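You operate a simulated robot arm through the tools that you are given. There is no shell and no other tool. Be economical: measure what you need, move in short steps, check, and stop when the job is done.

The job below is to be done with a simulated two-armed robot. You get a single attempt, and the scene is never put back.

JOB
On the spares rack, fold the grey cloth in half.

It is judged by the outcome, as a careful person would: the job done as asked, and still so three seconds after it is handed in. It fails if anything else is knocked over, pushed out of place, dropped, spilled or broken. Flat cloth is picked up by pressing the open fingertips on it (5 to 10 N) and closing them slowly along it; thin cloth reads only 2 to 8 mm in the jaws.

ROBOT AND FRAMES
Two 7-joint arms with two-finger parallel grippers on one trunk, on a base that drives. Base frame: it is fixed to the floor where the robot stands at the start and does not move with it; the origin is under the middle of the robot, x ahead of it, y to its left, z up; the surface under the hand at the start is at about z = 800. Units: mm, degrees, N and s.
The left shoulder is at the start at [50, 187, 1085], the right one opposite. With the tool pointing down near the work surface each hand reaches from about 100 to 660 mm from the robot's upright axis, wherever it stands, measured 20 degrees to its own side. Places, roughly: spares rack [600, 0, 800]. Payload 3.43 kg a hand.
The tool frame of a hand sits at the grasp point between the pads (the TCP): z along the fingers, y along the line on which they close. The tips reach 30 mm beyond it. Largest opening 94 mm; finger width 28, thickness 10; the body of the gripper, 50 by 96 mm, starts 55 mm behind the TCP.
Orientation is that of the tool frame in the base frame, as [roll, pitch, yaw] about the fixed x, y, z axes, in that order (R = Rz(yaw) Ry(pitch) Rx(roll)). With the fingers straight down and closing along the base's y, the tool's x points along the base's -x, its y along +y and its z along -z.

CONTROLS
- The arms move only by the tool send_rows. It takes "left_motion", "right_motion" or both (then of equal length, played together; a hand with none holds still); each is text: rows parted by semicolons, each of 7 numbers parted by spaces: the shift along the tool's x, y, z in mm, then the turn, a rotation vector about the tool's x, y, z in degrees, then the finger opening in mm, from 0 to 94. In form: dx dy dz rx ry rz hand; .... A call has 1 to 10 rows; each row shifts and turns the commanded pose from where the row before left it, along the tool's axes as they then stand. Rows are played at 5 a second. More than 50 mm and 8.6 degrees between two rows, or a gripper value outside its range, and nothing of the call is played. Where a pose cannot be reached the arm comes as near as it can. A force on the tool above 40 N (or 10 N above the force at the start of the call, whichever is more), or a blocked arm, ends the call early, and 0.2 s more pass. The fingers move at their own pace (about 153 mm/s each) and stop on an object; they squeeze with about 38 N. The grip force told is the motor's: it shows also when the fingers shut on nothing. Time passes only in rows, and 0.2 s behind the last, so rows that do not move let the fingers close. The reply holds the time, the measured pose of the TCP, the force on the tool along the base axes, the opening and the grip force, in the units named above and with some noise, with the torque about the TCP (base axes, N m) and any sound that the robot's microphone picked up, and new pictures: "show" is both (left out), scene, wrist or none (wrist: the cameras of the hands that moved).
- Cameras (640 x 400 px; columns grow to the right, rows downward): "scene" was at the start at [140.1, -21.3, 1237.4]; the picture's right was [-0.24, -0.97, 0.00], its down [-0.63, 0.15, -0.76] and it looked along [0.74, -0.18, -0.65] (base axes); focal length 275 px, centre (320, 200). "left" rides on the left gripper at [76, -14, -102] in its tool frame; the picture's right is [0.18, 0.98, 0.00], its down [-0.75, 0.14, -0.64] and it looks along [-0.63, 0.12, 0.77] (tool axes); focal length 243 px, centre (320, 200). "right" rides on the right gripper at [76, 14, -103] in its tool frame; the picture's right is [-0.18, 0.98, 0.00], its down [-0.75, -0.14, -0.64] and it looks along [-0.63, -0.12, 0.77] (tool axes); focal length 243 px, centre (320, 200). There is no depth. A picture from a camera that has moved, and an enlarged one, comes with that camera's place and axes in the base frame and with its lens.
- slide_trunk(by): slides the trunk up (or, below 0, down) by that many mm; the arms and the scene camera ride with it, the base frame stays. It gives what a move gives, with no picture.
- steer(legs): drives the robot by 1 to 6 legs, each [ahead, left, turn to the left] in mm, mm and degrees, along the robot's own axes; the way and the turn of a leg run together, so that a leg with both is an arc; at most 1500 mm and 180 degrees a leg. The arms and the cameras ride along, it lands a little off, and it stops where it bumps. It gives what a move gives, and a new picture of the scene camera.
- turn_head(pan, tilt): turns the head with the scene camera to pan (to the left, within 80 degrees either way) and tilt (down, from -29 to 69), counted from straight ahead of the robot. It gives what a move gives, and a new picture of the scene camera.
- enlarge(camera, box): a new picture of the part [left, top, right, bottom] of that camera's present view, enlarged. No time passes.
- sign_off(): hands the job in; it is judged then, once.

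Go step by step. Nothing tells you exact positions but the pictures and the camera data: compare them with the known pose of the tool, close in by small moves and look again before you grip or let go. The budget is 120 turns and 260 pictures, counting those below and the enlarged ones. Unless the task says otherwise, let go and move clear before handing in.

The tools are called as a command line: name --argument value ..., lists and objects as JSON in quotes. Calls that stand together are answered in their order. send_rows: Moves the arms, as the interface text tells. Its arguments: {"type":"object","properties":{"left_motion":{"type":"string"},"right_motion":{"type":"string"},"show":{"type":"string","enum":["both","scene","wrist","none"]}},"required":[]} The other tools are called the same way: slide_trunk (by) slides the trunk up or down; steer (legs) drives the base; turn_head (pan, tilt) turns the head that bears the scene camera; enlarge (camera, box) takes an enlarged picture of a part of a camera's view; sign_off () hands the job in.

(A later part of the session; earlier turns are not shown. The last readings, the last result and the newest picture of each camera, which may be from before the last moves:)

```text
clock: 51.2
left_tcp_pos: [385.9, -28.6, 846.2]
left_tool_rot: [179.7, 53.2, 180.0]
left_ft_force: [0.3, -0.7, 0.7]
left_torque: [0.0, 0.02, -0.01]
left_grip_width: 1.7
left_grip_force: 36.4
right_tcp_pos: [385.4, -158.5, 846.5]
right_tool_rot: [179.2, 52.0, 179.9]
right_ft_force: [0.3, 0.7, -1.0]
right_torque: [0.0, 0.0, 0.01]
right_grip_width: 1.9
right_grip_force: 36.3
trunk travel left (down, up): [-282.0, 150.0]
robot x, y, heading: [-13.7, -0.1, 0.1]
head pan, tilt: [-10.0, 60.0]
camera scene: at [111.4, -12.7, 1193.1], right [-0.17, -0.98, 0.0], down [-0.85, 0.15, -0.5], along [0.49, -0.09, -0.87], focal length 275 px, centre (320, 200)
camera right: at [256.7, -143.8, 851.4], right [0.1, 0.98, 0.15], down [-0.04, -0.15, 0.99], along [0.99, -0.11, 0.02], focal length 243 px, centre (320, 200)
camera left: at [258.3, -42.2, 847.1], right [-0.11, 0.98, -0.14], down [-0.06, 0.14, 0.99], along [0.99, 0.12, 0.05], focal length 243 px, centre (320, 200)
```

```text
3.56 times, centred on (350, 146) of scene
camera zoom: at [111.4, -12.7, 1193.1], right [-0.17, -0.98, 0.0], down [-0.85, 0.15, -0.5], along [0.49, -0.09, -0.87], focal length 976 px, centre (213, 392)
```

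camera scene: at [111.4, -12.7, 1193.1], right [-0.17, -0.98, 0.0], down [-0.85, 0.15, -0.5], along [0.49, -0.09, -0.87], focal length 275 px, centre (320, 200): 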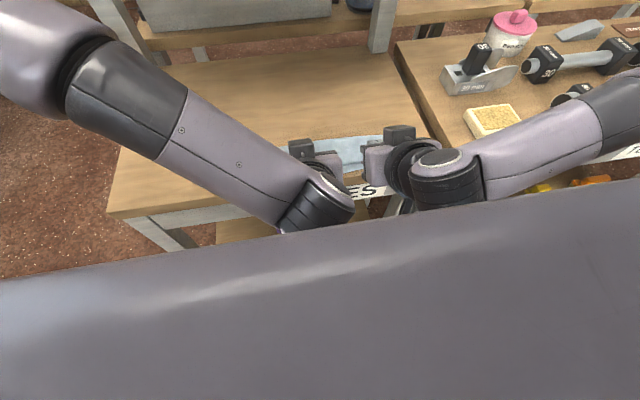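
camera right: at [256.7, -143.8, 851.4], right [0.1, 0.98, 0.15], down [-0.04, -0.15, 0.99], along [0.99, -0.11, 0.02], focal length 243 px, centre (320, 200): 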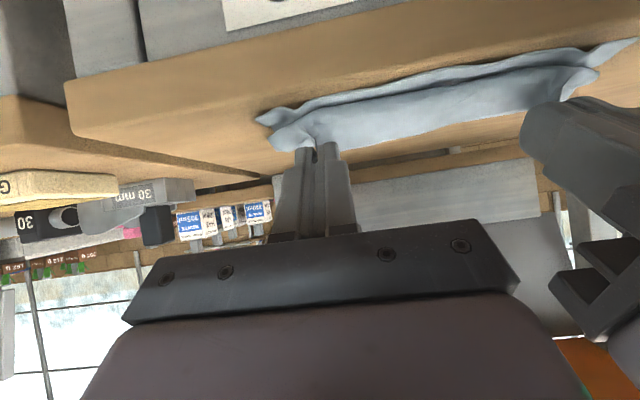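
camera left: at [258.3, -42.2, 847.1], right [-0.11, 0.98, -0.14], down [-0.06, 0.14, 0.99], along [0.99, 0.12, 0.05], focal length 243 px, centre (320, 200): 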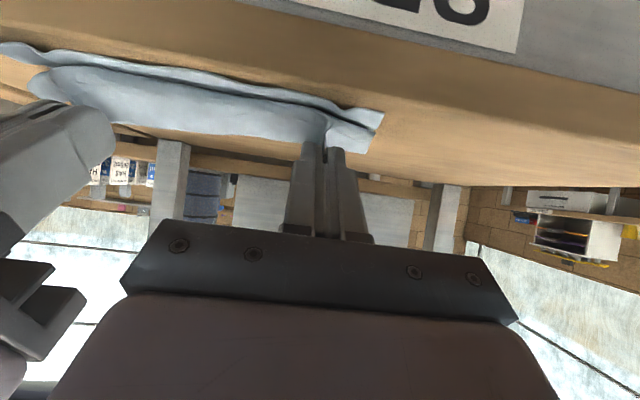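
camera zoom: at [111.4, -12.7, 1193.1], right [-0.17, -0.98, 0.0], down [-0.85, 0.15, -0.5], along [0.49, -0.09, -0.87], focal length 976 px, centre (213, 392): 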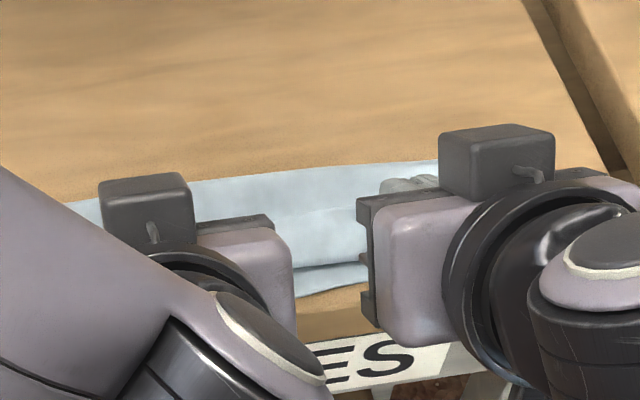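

The fold line is now at x ≈ 458, which is better but still about 8 mm short. I'll repeat once more, shifted further out and steeper.

send_rows --left_motion "-29.9 0 -10.4 0 0 0 0; -34.4 0 8.8 0 0 0 0; -23.1 0 20.1 0 0 0 0; -17 0 22.2 0 0 0 0; -6 0 8 0 0 0 0; 0 0 0 0 0 0 0" --right_motion "-29.9 0 -10.4 0 0 0 0; -34.4 0 8.8 0 0 0 0; -23.1 0 20.1 0 0 0 0; -17 0 22.2 0 0 0 0; -6 0 8 0 0 0 0; 0 0 0 0 0 0 0" --show "none"

send_rows --left_motion "15.2 0 -3.4 0 0 0 0; 19.2 0 -5.4 0 0 0 0; 20.7 0 -5.6 0 0 0 0; 19.9 0 -6.2 0 0 0 0; 16.8 0 -7.2 0 0 0 0; 0 0 0 0 0 0 0" --right_motion "15.2 0 -3.4 0 0 0 0; 19.2 0 -5.4 0 0 0 0; 20.7 0 -5.6 0 0 0 0; 19.9 0 -6.2 0 0 0 0; 16.8 0 -7.2 0 0 0 0; 0 0 0 0 0 0 0" --show "wrist"

enlarge --camera "scene" --box '[260, 90, 440, 202]'

```text
clock: 52.6
left_tcp_pos: [493.6, -27.5, 904.8]
left_tool_rot: [179.7, 53.3, 179.9]
left_ft_force: [0.4, -1.0, 0.3]
left_torque: [-0.02, 0.0, 0.01]
left_grip_width: 1.7
left_grip_force: 36.6
right_tcp_pos: [493.5, -155.0, 906.0]
right_tool_rot: [179.3, 51.9, 179.9]
right_ft_force: [0.0, -0.5, -0.4]
right_torque: [-0.02, 0.02, -0.01]
right_grip_width: 1.7
right_grip_force: 36.3
trunk travel left (down, up): [-282.0, 150.0]
robot x, y, heading: [-8.1, -0.5, 0.1]
head pan, tilt: [-10.0, 60.0]
```

```text
clock: 54.0
left_tcp_pos: [414.6, -28.0, 850.0]
left_tool_rot: [179.8, 53.2, 179.8]
left_ft_force: [-0.5, -0.7, 0.0]
left_torque: [0.01, 0.01, 0.01]
left_grip_width: 1.8
left_grip_force: 36.7
right_tcp_pos: [414.1, -157.4, 850.6]
right_tool_rot: [179.3, 51.9, 179.9]
right_ft_force: [-0.2, 0.4, 0.3]
right_torque: [-0.03, -0.02, 0.01]
right_grip_width: 1.8
right_grip_force: 36.7
trunk travel left (down, up): [-282.0, 150.0]
robot x, y, heading: [-12.5, -4.2, -0.2]
head pan, tilt: [-10.0, 60.0]
camera right: at [285.6, -143.3, 853.6], right [0.1, 0.98, 0.15], down [-0.04, -0.15, 0.99], along [0.99, -0.11, 0.02], focal length 243 px, centre (320, 200)
camera left: at [287.0, -42.2, 850.6], right [-0.11, 0.98, -0.14], down [-0.06, 0.14, 0.99], along [0.99, 0.12, 0.05], focal length 243 px, centre (320, 200)
```

right: 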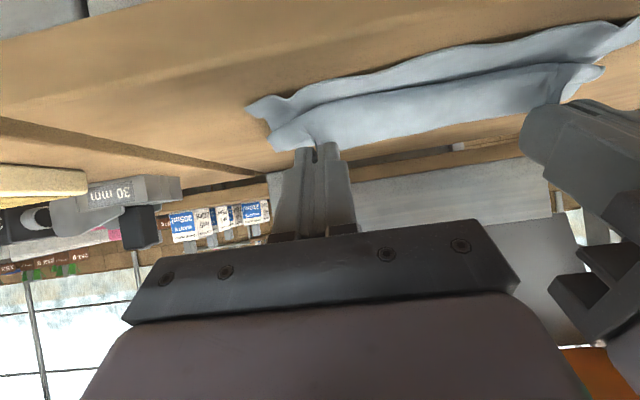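
left: 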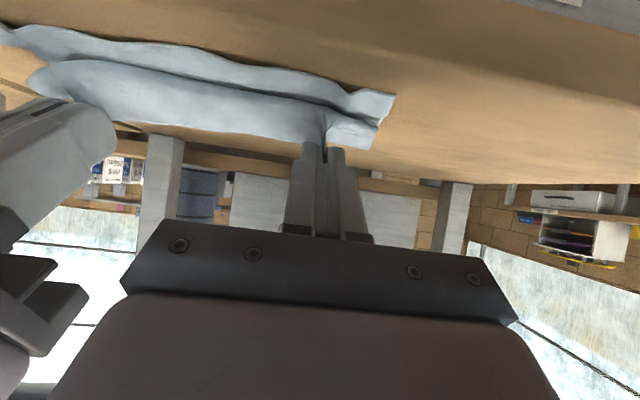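

```text
3.56 times, centred on (350, 146) of scene
camera zoom: at [111.4, -12.7, 1193.1], right [-0.17, -0.98, 0.0], down [-0.85, 0.15, -0.5], along [0.49, -0.09, -0.87], focal length 976 px, centre (213, 392)
```

zoom: 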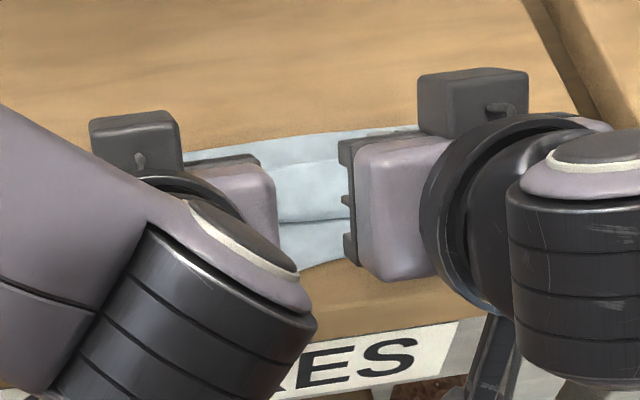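

The fold line is now at about x 475 with the near edge at about 392, which is very near the middle. I'll bring the held edge low and forward to line up with the near edge.

send_rows --left_motion "9.3 0 -5.6 0 0 0 0; 8.1 0 -3.9 0 0 0 0; 6 0 -2.9 0 0 0 0; 0 0 0 0 0 0 0" --right_motion "9.3 0 -5.6 0 0 0 0; 8.1 0 -3.9 0 0 0 0; 6 0 -2.9 0 0 0 0; 0 0 0 0 0 0 0" --show "wrist"

enlarge --camera "scene" --box '[260, 90, 440, 202]'

```text
clock: 55.0
left_tcp_pos: [390.7, -26.3, 838.3]
left_tool_rot: [179.8, 53.2, 179.9]
left_ft_force: [-0.3, 0.1, 0.4]
left_torque: [0.01, -0.01, -0.04]
left_grip_width: 1.9
left_grip_force: 36.5
right_tcp_pos: [389.4, -156.1, 840.2]
right_tool_rot: [179.3, 52.0, -179.9]
right_ft_force: [-0.2, -0.4, -0.3]
right_torque: [0.0, -0.01, -0.01]
right_grip_width: 1.7
right_grip_force: 36.8
trunk travel left (down, up): [-282.0, 150.0]
robot x, y, heading: [-8.9, -1.5, 0.3]
head pan, tilt: [-10.0, 60.0]
camera right: at [261.2, -143.1, 843.6], right [0.1, 0.98, 0.15], down [-0.04, -0.15, 0.99], along [0.99, -0.11, 0.02], focal length 243 px, centre (320, 200)
camera left: at [263.5, -41.5, 838.8], right [-0.11, 0.98, -0.14], down [-0.06, 0.14, 0.99], along [0.99, 0.12, 0.05], focal length 243 px, centre (320, 200)
```

right: 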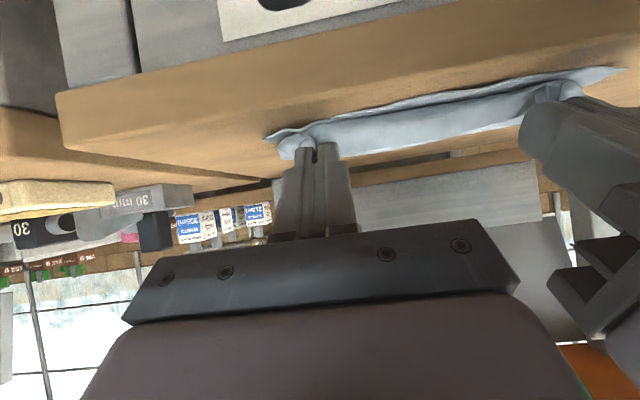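
left: 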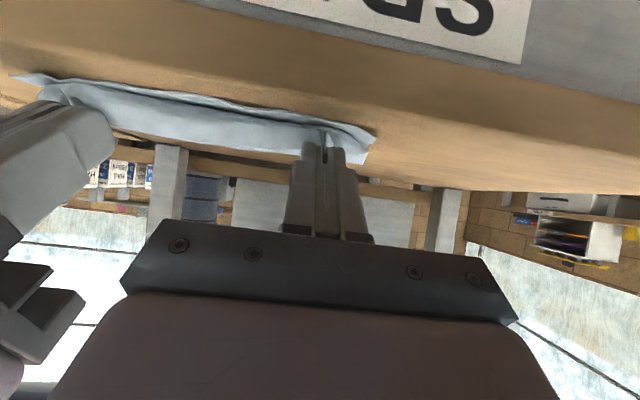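

```text
3.56 times, centred on (350, 146) of scene
camera zoom: at [111.4, -12.7, 1193.1], right [-0.17, -0.98, 0.0], down [-0.85, 0.15, -0.5], along [0.49, -0.09, -0.87], focal length 976 px, centre (213, 392)
```

zoom: 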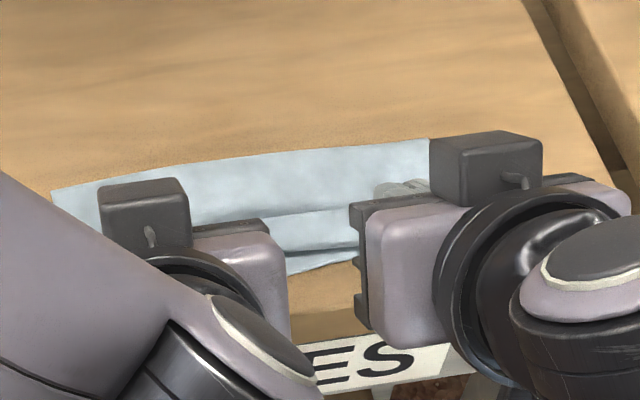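

The edges are roughly aligned: bend at x ≈ 469, near edge at ≈ 392. I'll lower to light contact, open slowly, and look before withdrawing.

send_rows --left_motion "2.4 0 1.8 0 0 0 0; 2.4 0 1.8 0 0 0 0; 0 0 0 0 0 0 3; 0 0 0 0 0 0 7; 0 0 0 0 0 0 11; 0 0 0 0 0 0 15; 0 0 0 0 0 0 19; 0 0 0 0 0 0 19" --right_motion "2.8 0 2.2 0 0 0 0; 2.8 0 2.2 0 0 0 0; 0 0 0 0 0 0 3; 0 0 0 0 0 0 7; 0 0 0 0 0 0 11; 0 0 0 0 0 0 15; 0 0 0 0 0 0 19; 0 0 0 0 0 0 19" --show "wrist"

enlarge --camera "scene" --box '[260, 90, 440, 202]'

```text
clock: 56.8
left_tcp_pos: [391.3, -27.1, 832.8]
left_tool_rot: [179.8, 53.1, 179.9]
left_ft_force: [0.1, 0.1, 0.9]
left_torque: [0.0, 0.04, 0.0]
left_grip_width: 18.5
left_grip_force: 0.2
right_tcp_pos: [389.9, -158.0, 832.8]
right_tool_rot: [179.3, 51.9, -180.0]
right_ft_force: [-0.1, 0.7, 0.1]
right_torque: [0.03, 0.01, 0.04]
right_grip_width: 18.8
right_grip_force: 0.1
trunk travel left (down, up): [-282.0, 150.0]
robot x, y, heading: [-14.1, 0.6, 0.1]
head pan, tilt: [-10.0, 60.0]
camera right: at [261.1, -142.9, 836.8], right [0.1, 0.98, 0.15], down [-0.04, -0.15, 0.99], along [0.99, -0.11, 0.02], focal length 243 px, centre (320, 200)
camera left: at [263.6, -41.8, 833.0], right [-0.11, 0.98, -0.14], down [-0.06, 0.14, 0.99], along [0.99, 0.12, 0.05], focal length 243 px, centre (320, 200)
```

right: 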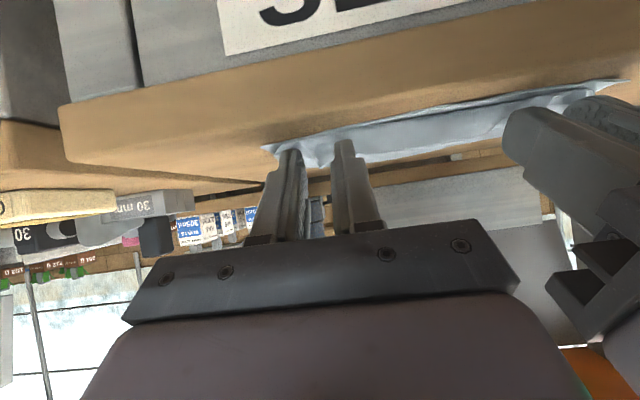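
left: 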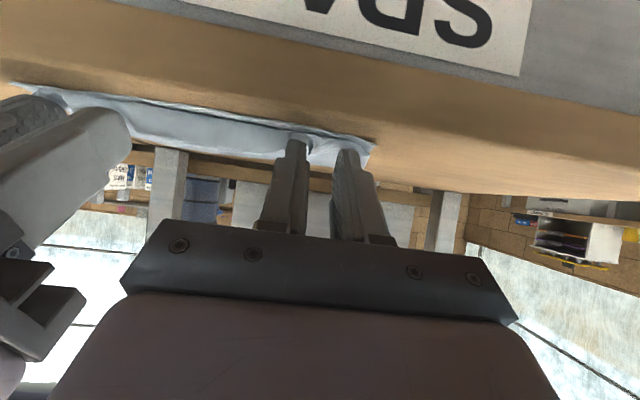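

```text
3.56 times, centred on (350, 146) of scene
camera zoom: at [111.3, -12.6, 1193.1], right [-0.17, -0.98, 0.0], down [-0.85, 0.15, -0.5], along [0.49, -0.09, -0.87], focal length 976 px, centre (213, 392)
```

zoom: 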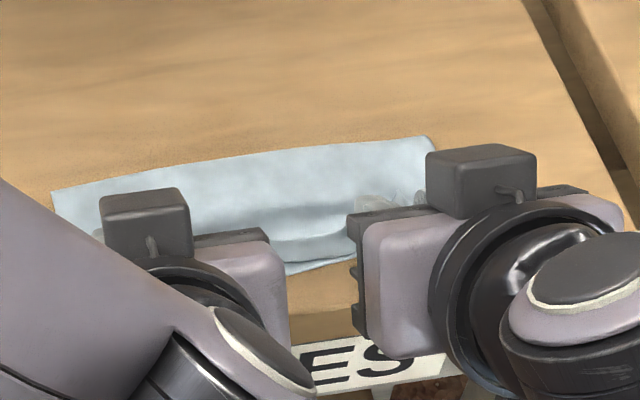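

The cloth is released. I'll lift the hands straight up and un-tilt so I can see the result.

send_rows --left_motion "-8 0 -6 0 0 0 22; -16 0 -12 0 0 0 22; -24 0 -18 0 0 0 22; -24 0 -18 0 8 0 22; -10 20 -10 0 8 0 22; -10 20 -10 0 8 0 22; -10 20 -10 0 8 0 22; 0 20 0 0 8 0 22; 0 20 0 0 8 0 22; 0 0 0 0 5 0 22" --right_motion "-8 0 -6 0 0 0 22; -16 0 -12 0 0 0 22; -24 0 -18 0 0 0 22; -24 0 -18 0 8 0 22; -10 -20 -10 0 8 0 22; -10 -20 -10 0 8 0 22; -10 -20 -10 0 8 0 22; 0 -20 0 0 8 0 22; 0 -20 0 0 8 0 22; 0 0 0 0 4 0 22" --show "both"

enlarge --camera "scene" --box '[250, 90, 430, 202]'

```text
clock: 59.0
left_tcp_pos: [396.2, 72.8, 963.3]
left_tool_rot: [179.8, 0.0, 179.9]
left_ft_force: [-0.3, -0.2, -1.0]
left_torque: [0.01, 0.01, -0.02]
left_grip_width: 22.3
left_grip_force: 0.0
right_tcp_pos: [399.1, -256.3, 964.1]
right_tool_rot: [179.5, -0.2, -179.4]
right_ft_force: [-0.9, -0.4, -0.5]
right_torque: [0.0, 0.01, 0.0]
right_grip_width: 21.9
right_grip_force: 0.1
trunk travel left (down, up): [-282.0, 150.0]
robot x, y, heading: [-12.5, 0.2, 0.1]
head pan, tilt: [-10.0, 60.0]
camera scene: at [111.5, -12.7, 1193.1], right [-0.17, -0.98, 0.0], down [-0.85, 0.15, -0.5], along [0.49, -0.09, -0.87], focal length 275 px, centre (320, 200)
camera right: at [323.0, -242.8, 1067.1], right [0.17, 0.98, 0.01], down [0.76, -0.14, 0.64], along [0.63, -0.11, -0.77], focal length 243 px, centre (320, 200)
camera left: at [319.8, 57.2, 1065.5], right [-0.18, 0.98, 0.0], down [0.75, 0.14, 0.64], along [0.63, 0.12, -0.77], focal length 243 px, centre (320, 200)
```

scene: 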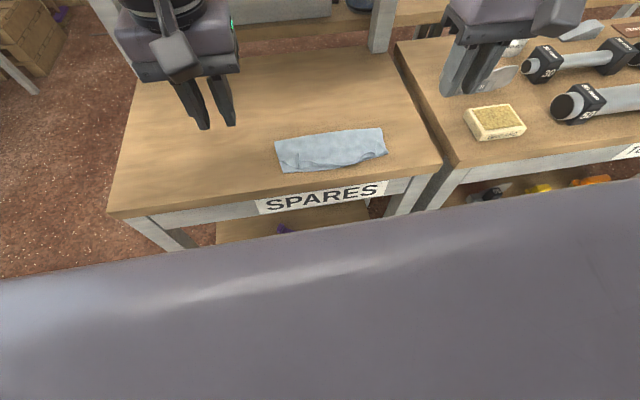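
right: 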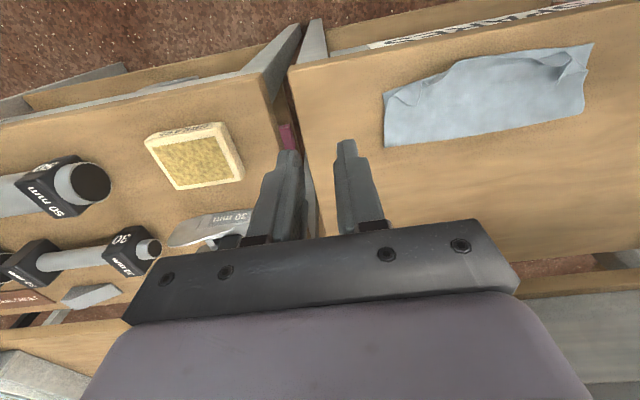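
left: 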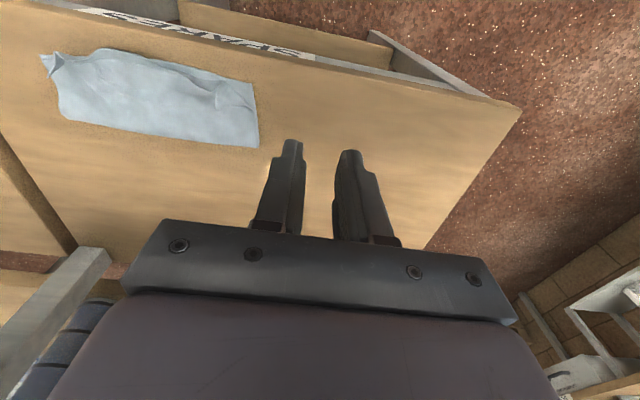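

```text
3.56 times, centred on (340, 146) of scene
camera zoom: at [111.5, -12.7, 1193.1], right [-0.17, -0.98, 0.0], down [-0.85, 0.15, -0.5], along [0.49, -0.09, -0.87], focal length 976 px, centre (249, 392)
```

zoom: 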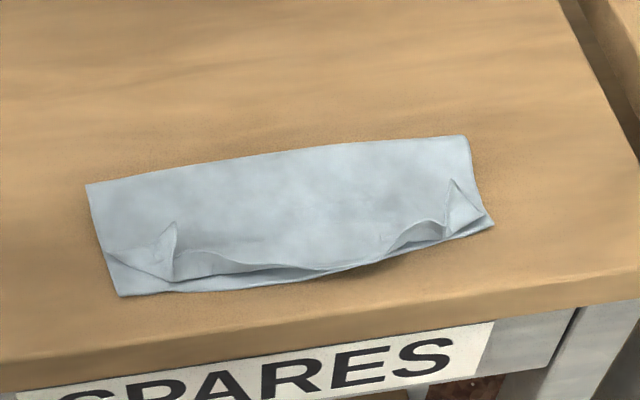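

The cloth is now folded close to in half; only the two front corners are slightly turned and puckered. I'll look closer.

enlarge --camera "left" --box '[30, 30, 270, 180]'

enlarge --camera "right" --box '[370, 30, 610, 180]'

```text
2.67 times, centred on (150, 105) of left
camera zoom: at [319.8, 57.2, 1065.5], right [-0.18, 0.98, 0.0], down [0.75, 0.14, 0.64], along [0.63, 0.12, -0.77], focal length 647 px, centre (773, 453)
```

zoom: 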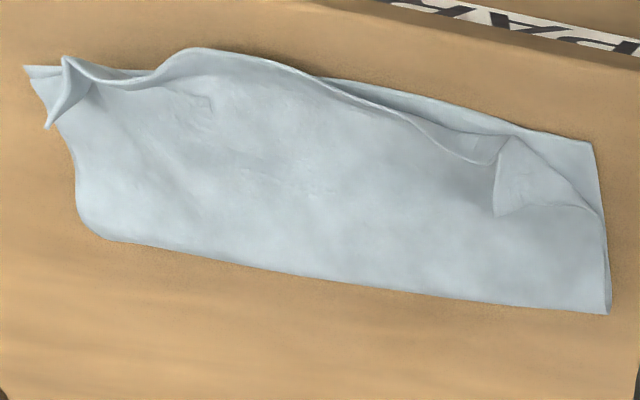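

```text
2.67 times, centred on (490, 105) of right
camera zoom: at [323.0, -242.8, 1067.1], right [0.17, 0.98, 0.01], down [0.76, -0.14, 0.64], along [0.63, -0.11, -0.77], focal length 647 px, centre (-133, 453)
```

zoom: 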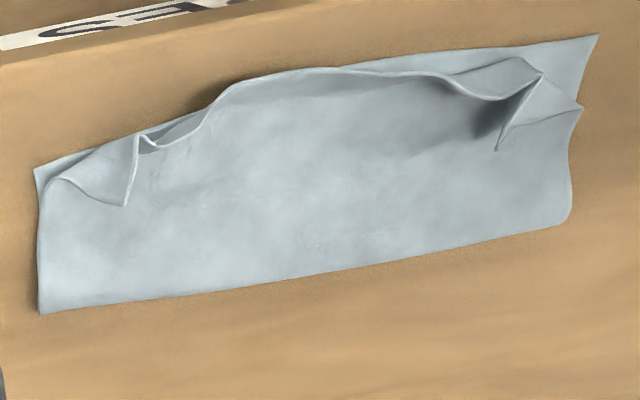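

The two front corners of the top layer are turned back as small dog-ears. I'll try brushing the left one over with the closed fingertips, starting just behind its tip at about (430, −33).

send_rows --left_motion "-14 -29 15 0 0 0 0; -14 -29 25 0 0 0 0; -14 -29 25 0 0 0 0; -13 -28 28 0 0 0 0; 0 0 20 0 0 0 0; 0 0 13 0 0 0 0; 0 0 0 0 0 0 0" --show "both"

enlarge --camera "left" --box '[160, 60, 400, 210]'

```text
clock: 60.6
left_tcp_pos: [451.2, -44.2, 838.2]
left_tool_rot: [179.9, 0.2, -179.9]
left_ft_force: [-0.5, 0.1, 0.4]
left_torque: [0.01, 0.04, 0.01]
left_grip_width: 0.0
left_grip_force: 32.2
right_tcp_pos: [398.9, -256.1, 963.0]
right_tool_rot: [179.6, 0.0, -179.5]
right_ft_force: [-0.7, -0.1, 0.7]
right_torque: [-0.03, 0.01, 0.03]
right_grip_width: 22.1
right_grip_force: 0.0
trunk travel left (down, up): [-282.0, 150.0]
robot x, y, heading: [-11.7, -3.2, 0.0]
head pan, tilt: [-10.0, 60.0]
camera scene: at [111.4, -12.7, 1193.1], right [-0.17, -0.98, 0.0], down [-0.85, 0.15, -0.5], along [0.49, -0.09, -0.87], focal length 275 px, centre (320, 200)
camera left: at [375.8, -58.9, 940.8], right [-0.19, 0.98, 0.0], down [0.75, 0.14, 0.65], along [0.63, 0.12, -0.76], focal length 243 px, centre (320, 200)
```

scene: 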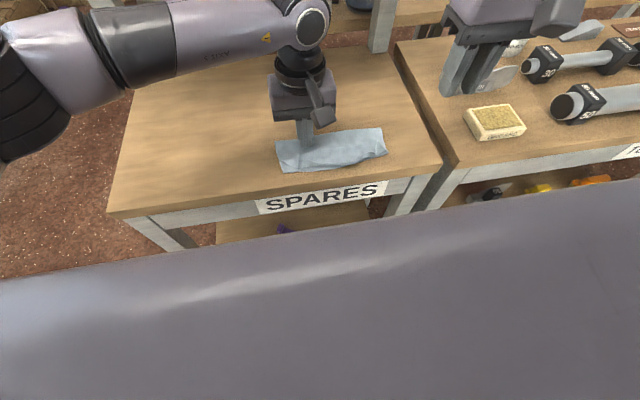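
left: 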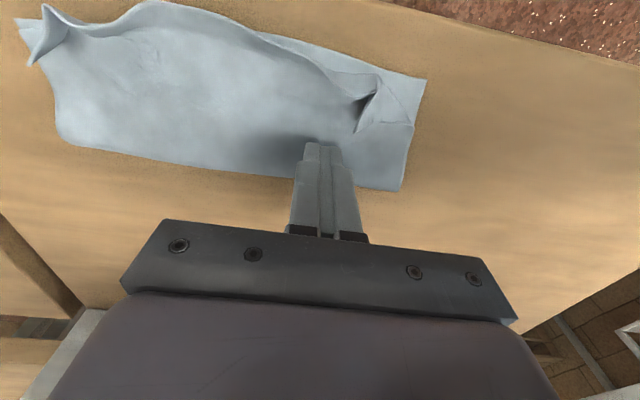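

```text
2.67 times, centred on (280, 135) of left
camera zoom: at [375.8, -58.9, 940.8], right [-0.19, 0.98, 0.0], down [0.75, 0.14, 0.65], along [0.63, 0.12, -0.76], focal length 647 px, centre (427, 373)
```

zoom: 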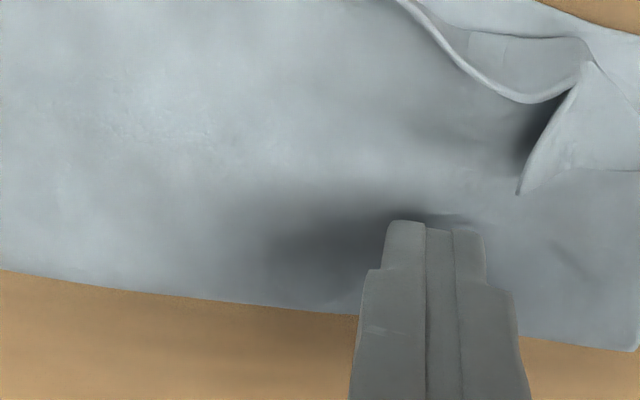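

The left dog-ear stands open towards −y, so I'll bring the closed finger beside its raised edge and sweep outward.

send_rows --left_motion "0 -4 -12 0 0 0 0; 32 0 0 0 0 0 0; 0 0 13 0 0 0 0; 0 0 3 0 0 0 0; 2 10 0 0 0 0 0; 3 10 0 0 0 0 0; 4 8 0 0 0 0 0; 4 8 0 0 0 0 0; 0 0 0 0 0 0 0" --show "wrist"

enlarge --camera "left" --box '[160, 60, 400, 210]'

```text
clock: 62.6
left_tcp_pos: [407.3, -9.3, 833.1]
left_tool_rot: [179.9, 0.1, -179.9]
left_ft_force: [0.1, -1.5, 2.7]
left_torque: [0.01, 0.03, 0.04]
left_grip_width: 0.0
left_grip_force: 32.9
right_tcp_pos: [398.6, -256.2, 963.4]
right_tool_rot: [179.4, -0.1, -179.4]
right_ft_force: [-0.3, 0.9, 0.3]
right_torque: [0.01, 0.04, -0.02]
right_grip_width: 21.9
right_grip_force: 0.0
trunk travel left (down, up): [-282.0, 150.0]
robot x, y, heading: [-10.2, 0.0, -0.0]
head pan, tilt: [-10.0, 60.0]
camera left: at [330.9, -25.2, 936.0], right [-0.19, 0.98, 0.0], down [0.75, 0.14, 0.65], along [0.63, 0.12, -0.76], focal length 243 px, centre (320, 200)
```

left: 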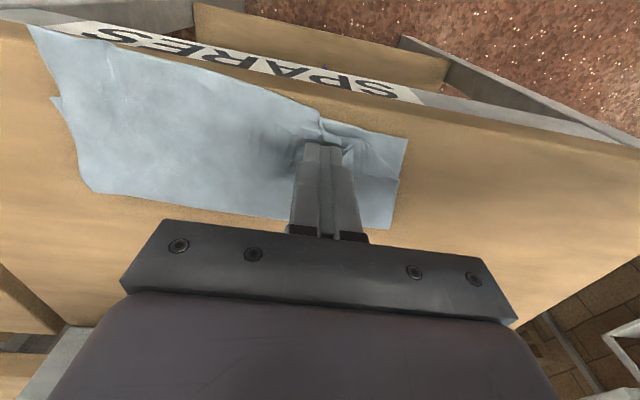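

```text
2.67 times, centred on (280, 135) of left
camera zoom: at [330.9, -25.2, 936.0], right [-0.19, 0.98, 0.0], down [0.75, 0.14, 0.65], along [0.63, 0.12, -0.76], focal length 647 px, centre (427, 373)
```

zoom: 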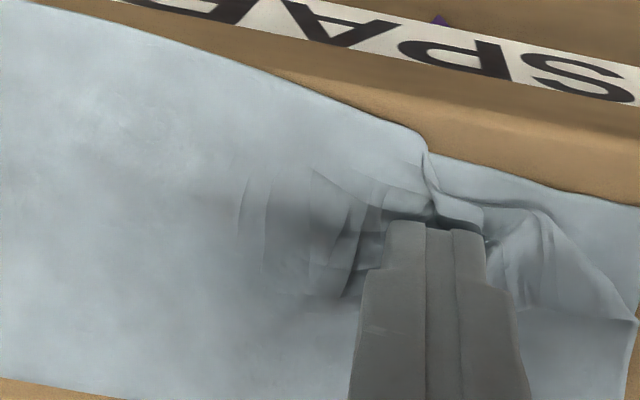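

The sweep dragged the top layer a bit, and the right corner has unrolled by itself. I'll lift straight up and look.

send_rows --left_motion "0 0 -15 0 0 0 0; 0 0 -40 0 0 0 0; 0 40 -20 0 0 0 0; 0 45 0 0 0 0 0; 0 0 0 0 0 0 0" --show "wrist"

enlarge --camera "scene" --box '[250, 90, 430, 202]'

enlarge --camera "right" --box '[370, 20, 610, 170]'

```text
clock: 63.8
left_tcp_pos: [407.9, 74.8, 907.7]
left_tool_rot: [179.9, 0.2, -179.8]
left_ft_force: [0.7, 0.1, 0.1]
left_torque: [0.01, 0.0, 0.01]
left_grip_width: 0.0
left_grip_force: 33.0
right_tcp_pos: [399.7, -255.5, 963.7]
right_tool_rot: [179.6, 0.1, -179.5]
right_ft_force: [-0.8, 0.3, -0.4]
right_torque: [0.0, 0.0, 0.0]
right_grip_width: 22.1
right_grip_force: 0.1
trunk travel left (down, up): [-282.0, 150.0]
robot x, y, heading: [-12.8, -0.3, -0.2]
head pan, tilt: [-10.0, 60.0]
camera left: at [330.4, 60.1, 1010.8], right [-0.19, 0.98, 0.0], down [0.75, 0.14, 0.65], along [0.63, 0.12, -0.76], focal length 243 px, centre (320, 200)
```

left: 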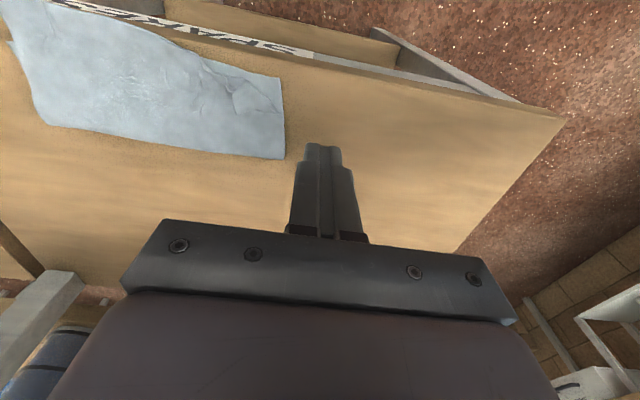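

```text
3.56 times, centred on (340, 146) of scene
camera zoom: at [111.4, -12.7, 1193.1], right [-0.17, -0.98, 0.0], down [-0.85, 0.15, -0.5], along [0.49, -0.09, -0.87], focal length 976 px, centre (249, 392)
```

zoom: 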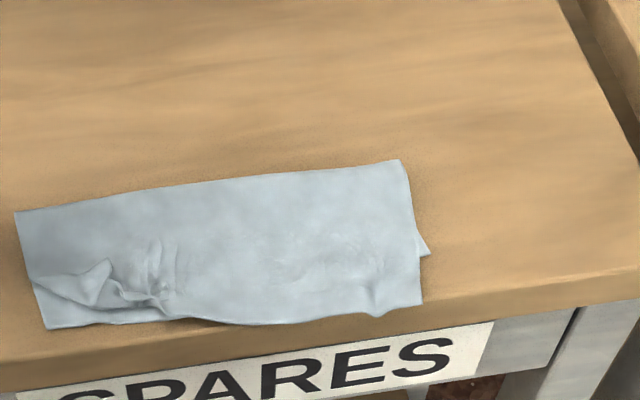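

```text
2.67 times, centred on (490, 95) of right
camera zoom: at [322.8, -242.5, 1066.8], right [0.17, 0.98, 0.01], down [0.76, -0.14, 0.64], along [0.63, -0.11, -0.77], focal length 647 px, centre (-133, 480)
```

zoom: 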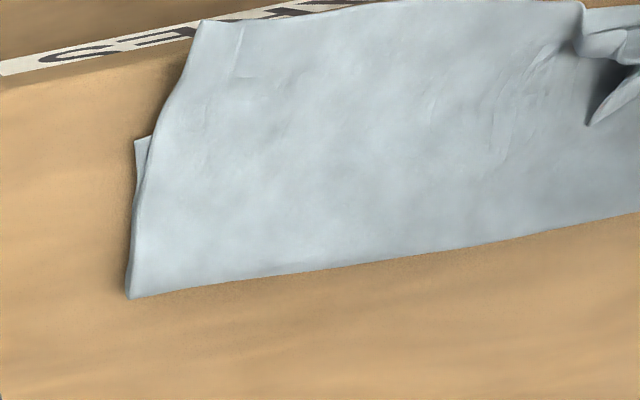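

The right corner is now flat, but the fold is uneven (right side about 64/98 mm) and the left dog-ear remains. I'll regrip the top layer's near corners and re-lay it, starting with the left hand over the standing left dog-ear.

send_rows --left_motion "-1 -18 9 0 0 0 40; -1 -18 9 0 0 0 40; -1 -18 9 0 0 0 40; -1 -15 9 0 0 0 40; 0 0 0 0 0 8.2 40; 0 0 0 0 0 8.2 40; 0 0 0 0 0 8.2 40; 0 0 0 0 0 8.2 40; 0 0 0 0 0 0 40" --show "wrist"

enlarge --camera "left" --box '[200, 60, 440, 210]'

```text
clock: 65.8
left_tcp_pos: [410.8, 3.4, 873.7]
left_tool_rot: [179.9, 0.0, 147.2]
left_ft_force: [0.3, -0.9, 0.2]
left_torque: [-0.01, 0.01, 0.0]
left_grip_width: 40.0
left_grip_force: 0.1
right_tcp_pos: [399.7, -255.1, 963.9]
right_tool_rot: [179.5, -0.1, -179.6]
right_ft_force: [0.0, -0.1, 0.6]
right_torque: [0.04, -0.02, 0.01]
right_grip_width: 22.2
right_grip_force: 0.0
trunk travel left (down, up): [-282.0, 150.0]
robot x, y, heading: [-9.6, -1.6, 0.2]
head pan, tilt: [-10.0, 60.0]
camera left: at [338.9, 33.9, 975.7], right [0.38, 0.93, 0.0], down [0.71, -0.29, 0.64], along [0.6, -0.24, -0.77], focal length 243 px, centre (320, 200)
```

left: 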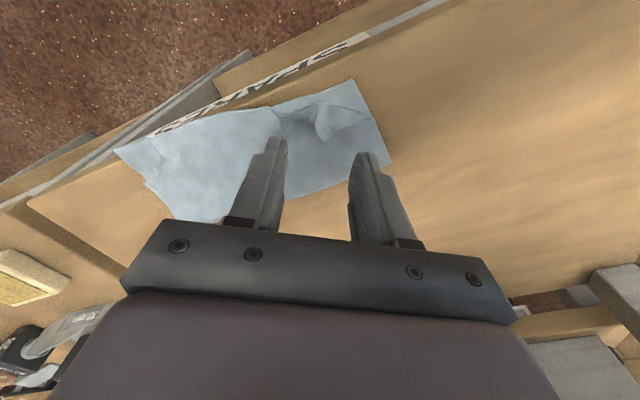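

```text
2.67 times, centred on (320, 135) of left
camera zoom: at [338.9, 33.9, 975.7], right [0.38, 0.93, 0.0], down [0.71, -0.29, 0.64], along [0.6, -0.24, -0.77], focal length 647 px, centre (320, 373)
```

zoom: 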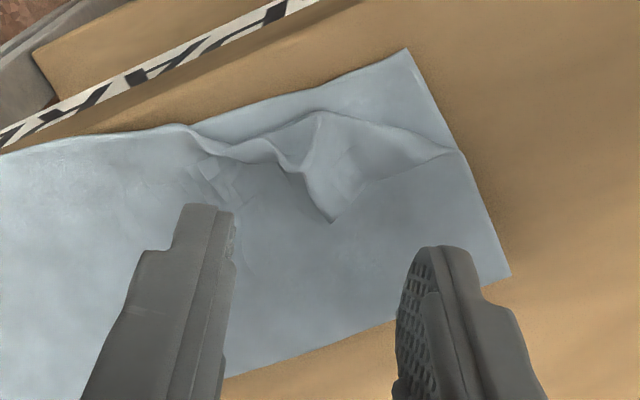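

I'll go down around the dog-ear tip at about (421, 5) and pinch just that flap with no downward press.

send_rows --left_motion "0 5.8 20 0 0 0 30; 0 0 15 0 0 0 30; 0 0 4.5 0 0 0 30; 0 0 0 0 0 0 24; 0 0 0 0 0 0 18; 0 0 0 0 0 0 12; 0 0 0 0 0 0 6; 0 0 0 0 0 0 2; 0 0 0 0 0 0 0" --show "wrist"

enlarge --camera "left" --box '[200, 60, 440, 210]'

```text
clock: 67.8
left_tcp_pos: [415.0, 10.1, 833.7]
left_tool_rot: [179.9, 0.2, 147.2]
left_ft_force: [-0.3, -1.0, 1.2]
left_torque: [-0.03, 0.01, -0.03]
left_grip_width: 1.8
left_grip_force: 36.4
right_tcp_pos: [399.0, -255.9, 963.4]
right_tool_rot: [179.5, 0.0, -179.4]
right_ft_force: [-0.1, -0.2, -0.5]
right_torque: [0.0, -0.02, 0.0]
right_grip_width: 21.9
right_grip_force: 0.1
trunk travel left (down, up): [-282.0, 150.0]
robot x, y, heading: [-9.6, 1.6, -0.0]
head pan, tilt: [-10.0, 60.0]
camera left: at [342.7, 39.1, 936.3], right [0.38, 0.93, 0.0], down [0.71, -0.29, 0.64], along [0.6, -0.24, -0.77], focal length 243 px, centre (320, 200)
```

left: 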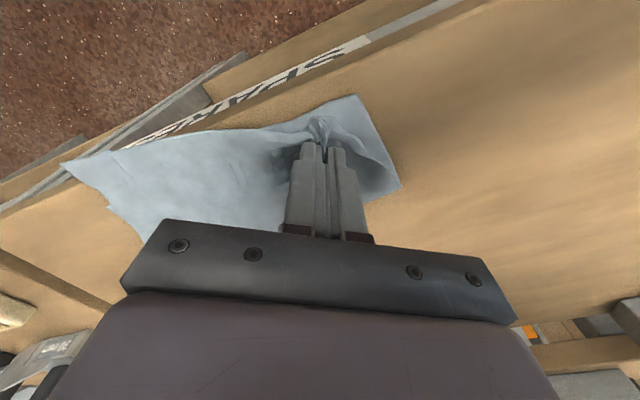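

```text
2.67 times, centred on (320, 135) of left
camera zoom: at [342.7, 39.1, 936.3], right [0.38, 0.93, 0.0], down [0.71, -0.29, 0.64], along [0.6, -0.24, -0.77], focal length 647 px, centre (320, 373)
```

zoom: 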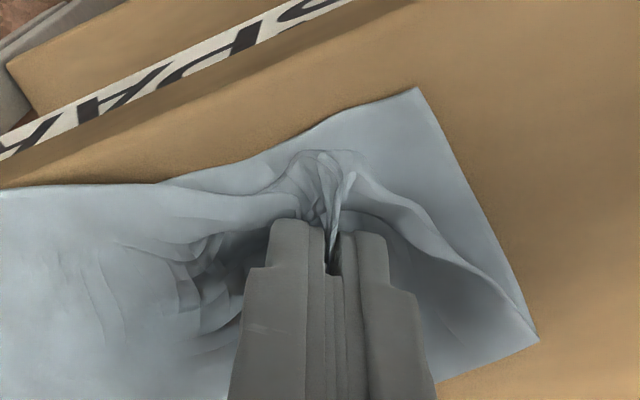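

I have the dog-ear (1.8 mm). I'll lift a little to make sure that only the top layer comes up.

send_rows --left_motion "0 0 -12 0 0 0 0; 0 0 -12 0 0 0 0; 0 0 0 0 0 0 0" --show "wrist"

enlarge --camera "right" --box '[370, 0, 640, 170]'

```text
clock: 68.6
left_tcp_pos: [415.6, 10.2, 857.7]
left_tool_rot: [179.7, 0.1, 147.2]
left_ft_force: [-0.4, -0.4, -0.1]
left_torque: [0.0, 0.0, 0.04]
left_grip_width: 1.8
left_grip_force: 36.9
right_tcp_pos: [399.4, -255.7, 964.4]
right_tool_rot: [179.5, 0.0, -179.5]
right_ft_force: [-0.4, -0.5, 0.6]
right_torque: [-0.03, -0.05, -0.01]
right_grip_width: 21.8
right_grip_force: 0.1
trunk travel left (down, up): [-282.0, 150.0]
robot x, y, heading: [-10.8, 1.1, -0.2]
head pan, tilt: [-10.0, 60.0]
camera left: at [342.5, 39.4, 960.7], right [0.38, 0.93, 0.0], down [0.71, -0.29, 0.64], along [0.6, -0.24, -0.77], focal length 243 px, centre (320, 200)
```

left: 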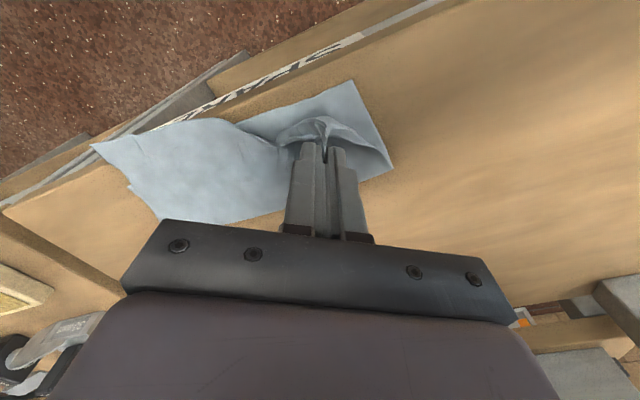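

```text
2.35 times, centred on (505, 85) of right
camera zoom: at [322.8, -242.4, 1066.8], right [0.17, 0.98, 0.01], down [0.76, -0.14, 0.64], along [0.63, -0.11, -0.77], focal length 571 px, centre (-115, 471)
```

zoom: 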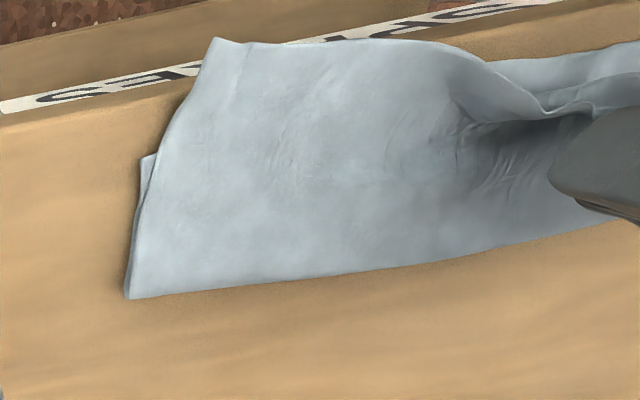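

Only the top layer lifts. Now I'll bring the right hand over the top layer's right corner.

send_rows --right_motion "7 36 20 0 0 0 20; 7 36 24 0 0 0 20; 7 36 24 0 0 0 20; 6 38 24 0 0 0 20; 0 0 0 0 0 0 20" --show "both"

enlarge --camera "right" --box '[200, 40, 440, 190]'

```text
clock: 69.8
left_tcp_pos: [415.5, 11.5, 857.4]
left_tool_rot: [179.7, 0.1, 147.3]
left_ft_force: [-0.2, 0.6, 0.0]
left_torque: [0.0, 0.0, 0.0]
left_grip_width: 1.9
left_grip_force: 36.2
right_tcp_pos: [371.8, -108.4, 871.3]
right_tool_rot: [179.5, 0.0, -179.6]
right_ft_force: [0.0, -0.9, -0.6]
right_torque: [0.02, -0.01, -0.02]
right_grip_width: 20.0
right_grip_force: 0.0
trunk travel left (down, up): [-282.0, 150.0]
robot x, y, heading: [-13.4, 1.0, 0.2]
head pan, tilt: [-10.0, 60.0]
camera scene: at [111.4, -12.7, 1193.1], right [-0.17, -0.98, 0.0], down [-0.85, 0.15, -0.5], along [0.49, -0.09, -0.87], focal length 275 px, centre (320, 200)
camera right: at [295.2, -95.9, 974.1], right [0.18, 0.98, 0.01], down [0.76, -0.14, 0.64], along [0.63, -0.11, -0.77], focal length 243 px, centre (320, 200)
```

scene: 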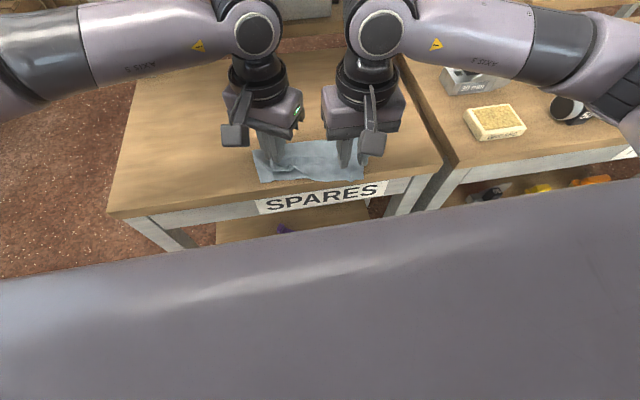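
right: 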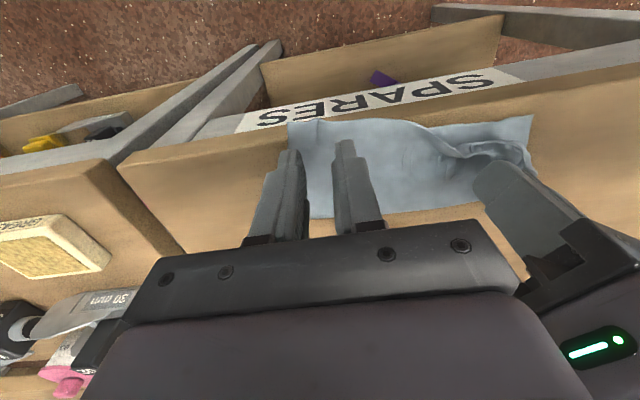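

```text
2.67 times, centred on (320, 115) of right
camera zoom: at [295.2, -95.9, 974.1], right [0.18, 0.98, 0.01], down [0.76, -0.14, 0.64], along [0.63, -0.11, -0.77], focal length 647 px, centre (320, 427)
```

zoom: 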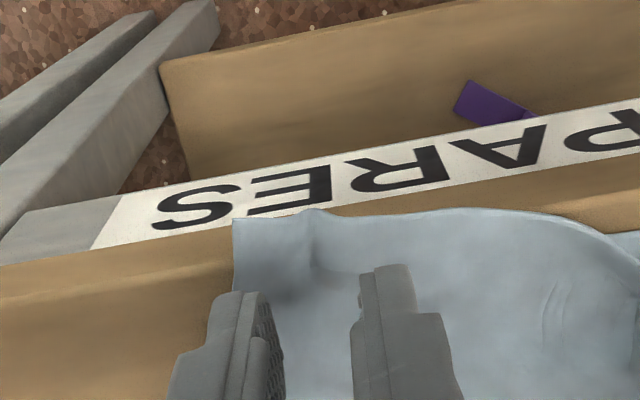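

The right corner hangs slightly over the table's front edge. I'll grip it a bit further in, where only the top layer lies, and unfold the cloth so I can redo the fold properly.

send_rows --right_motion "-8 0 15 0 0 0 20; 0 0 15 0 0 0 20; 0 0 8 0 0 0 20; 0 0 1.2 0 0 0 20; 0 0 1 0 0 0 20; 0 0 0 0 0 0 20" --show "none"

```text
clock: 71.2
left_tcp_pos: [414.7, 9.6, 858.0]
left_tool_rot: [179.8, 0.1, 147.2]
left_ft_force: [0.8, -0.4, -0.2]
left_torque: [0.01, 0.02, -0.06]
left_grip_width: 1.7
left_grip_force: 37.1
right_tcp_pos: [379.5, -110.1, 832.1]
right_tool_rot: [179.5, 0.0, -179.4]
right_ft_force: [0.1, 0.1, 2.7]
right_torque: [0.0, -0.06, 0.02]
right_grip_width: 20.0
right_grip_force: 0.0
trunk travel left (down, up): [-282.0, 150.0]
robot x, y, heading: [-10.0, 7.6, 0.0]
head pan, tilt: [-10.0, 60.0]
```

The right hand has light contact. I'll press a bit more and close.

send_rows --right_motion "0 1.5 0.8 0 0 0 20; 0 0 0.3 0 0 0 18; 0 0 0 0 0 0 15; 0 0 0 0 0 0 12; 0 0 0 0 0 0 9; 0 0 0 0 0 0 6; 0 0 0 0 0 0 3; 0 0 0 0 0 0 0; 0 0 0 0 0 0 0" --show "wrist"

```text
clock: 73.2
left_tcp_pos: [414.6, 10.4, 858.4]
left_tool_rot: [179.8, 0.1, 147.3]
left_ft_force: [-0.6, -0.1, -0.5]
left_torque: [0.01, -0.04, -0.02]
left_grip_width: 1.7
left_grip_force: 36.8
right_tcp_pos: [378.9, -109.4, 833.6]
right_tool_rot: [179.6, 0.1, -179.4]
right_ft_force: [0.1, -0.8, 15.8]
right_torque: [-0.06, -0.17, -0.01]
right_grip_width: 2.5
right_grip_force: 36.9
trunk travel left (down, up): [-282.0, 150.0]
robot x, y, heading: [-15.8, 3.8, 0.1]
head pan, tilt: [-10.0, 60.0]
camera right: at [302.2, -95.1, 935.1], right [0.17, 0.98, 0.01], down [0.75, -0.14, 0.64], along [0.63, -0.11, -0.77], focal length 243 px, centre (320, 200)
```

right: 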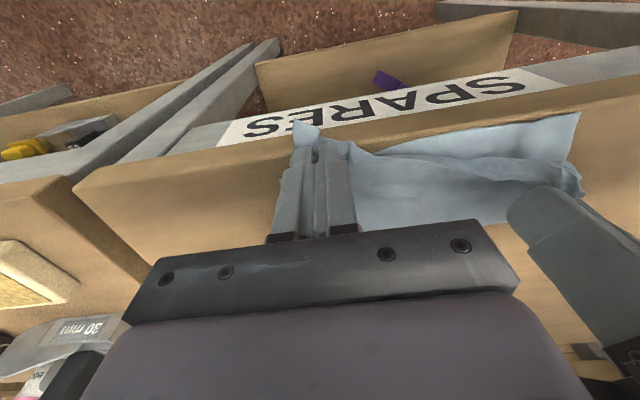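

Both corners of the top layer are held. I'll carry them up and back to the far side to unfold the cloth, spreading the hands a little.

send_rows --left_motion "-3.4 5.8 -27 0 0 0 0; -10.4 11.6 -18 0 0 0 0; -14.6 14.3 -5 0 0 0 0; -18.8 17 3 0 0 0 0; -23 19.8 10 0 0 0 0; -18.8 17 25 0 0 0 0; -7.3 7.2 17 0 0 0 0; 0 0 0 0 0 0 0" --right_motion "-10 -3 -30 0 0 0 0; -20 -3 -25 0 0 0 0; -30 -3 -14 0 0 0 0; -35 -3 -2 0 0 0 0; -32 -3 10 0 0 0 0; -24 -3 25 0 0 0 0; -10 -2 22 0 0 0 0; 0 0 0 0 0 0 0" --show "both"

```text
clock: 75.0
left_tcp_pos: [544.2, 35.1, 853.8]
left_tool_rot: [-180.0, 0.3, 147.2]
left_ft_force: [3.1, -24.5, -0.9]
left_torque: [-0.75, -0.11, 0.39]
left_grip_width: 2.2
left_grip_force: 36.5
right_tcp_pos: [537.2, -123.8, 845.9]
right_tool_rot: [179.1, -0.1, -179.2]
right_ft_force: [-2.8, 23.6, 0.6]
right_torque: [0.77, 0.07, 0.16]
right_grip_width: 2.4
right_grip_force: 37.4
trunk travel left (down, up): [-282.0, 150.0]
robot x, y, heading: [-11.2, -1.1, -0.4]
head pan, tilt: [-10.0, 60.0]
camera scene: at [111.4, -12.6, 1193.1], right [-0.17, -0.98, 0.0], down [-0.85, 0.15, -0.5], along [0.49, -0.09, -0.87], focal length 275 px, centre (320, 200)
camera right: at [461.8, -111.7, 949.6], right [0.17, 0.99, 0.01], down [0.76, -0.14, 0.64], along [0.63, -0.1, -0.77], focal length 243 px, centre (320, 200)
camera left: at [472.9, 63.9, 956.5], right [0.38, 0.93, 0.0], down [0.71, -0.29, 0.65], along [0.6, -0.25, -0.76], focal length 243 px, centre (320, 200)
```

scene: 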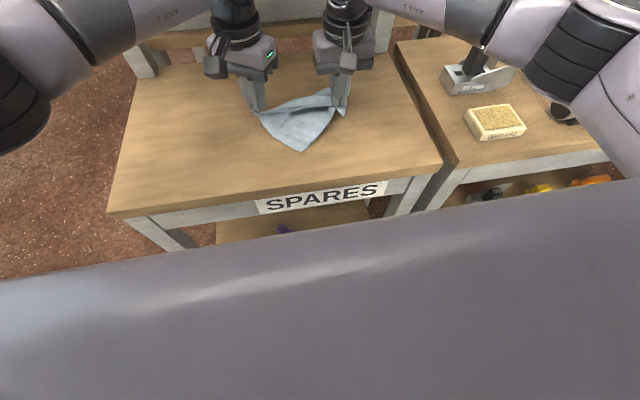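
right: 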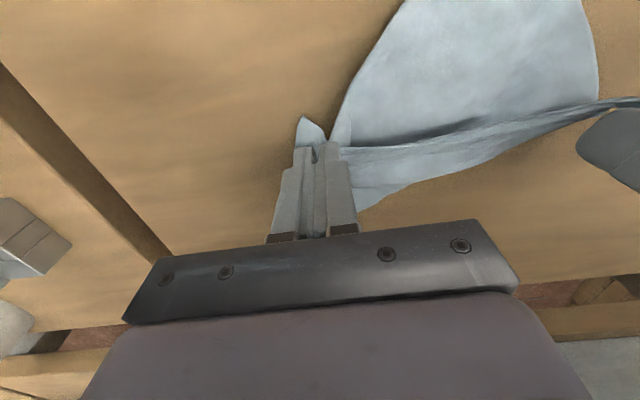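
left: 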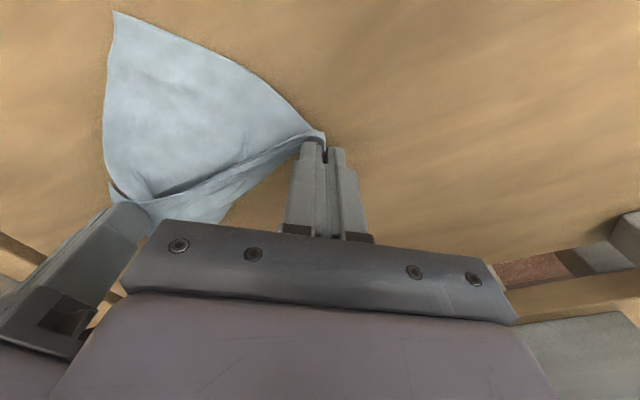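

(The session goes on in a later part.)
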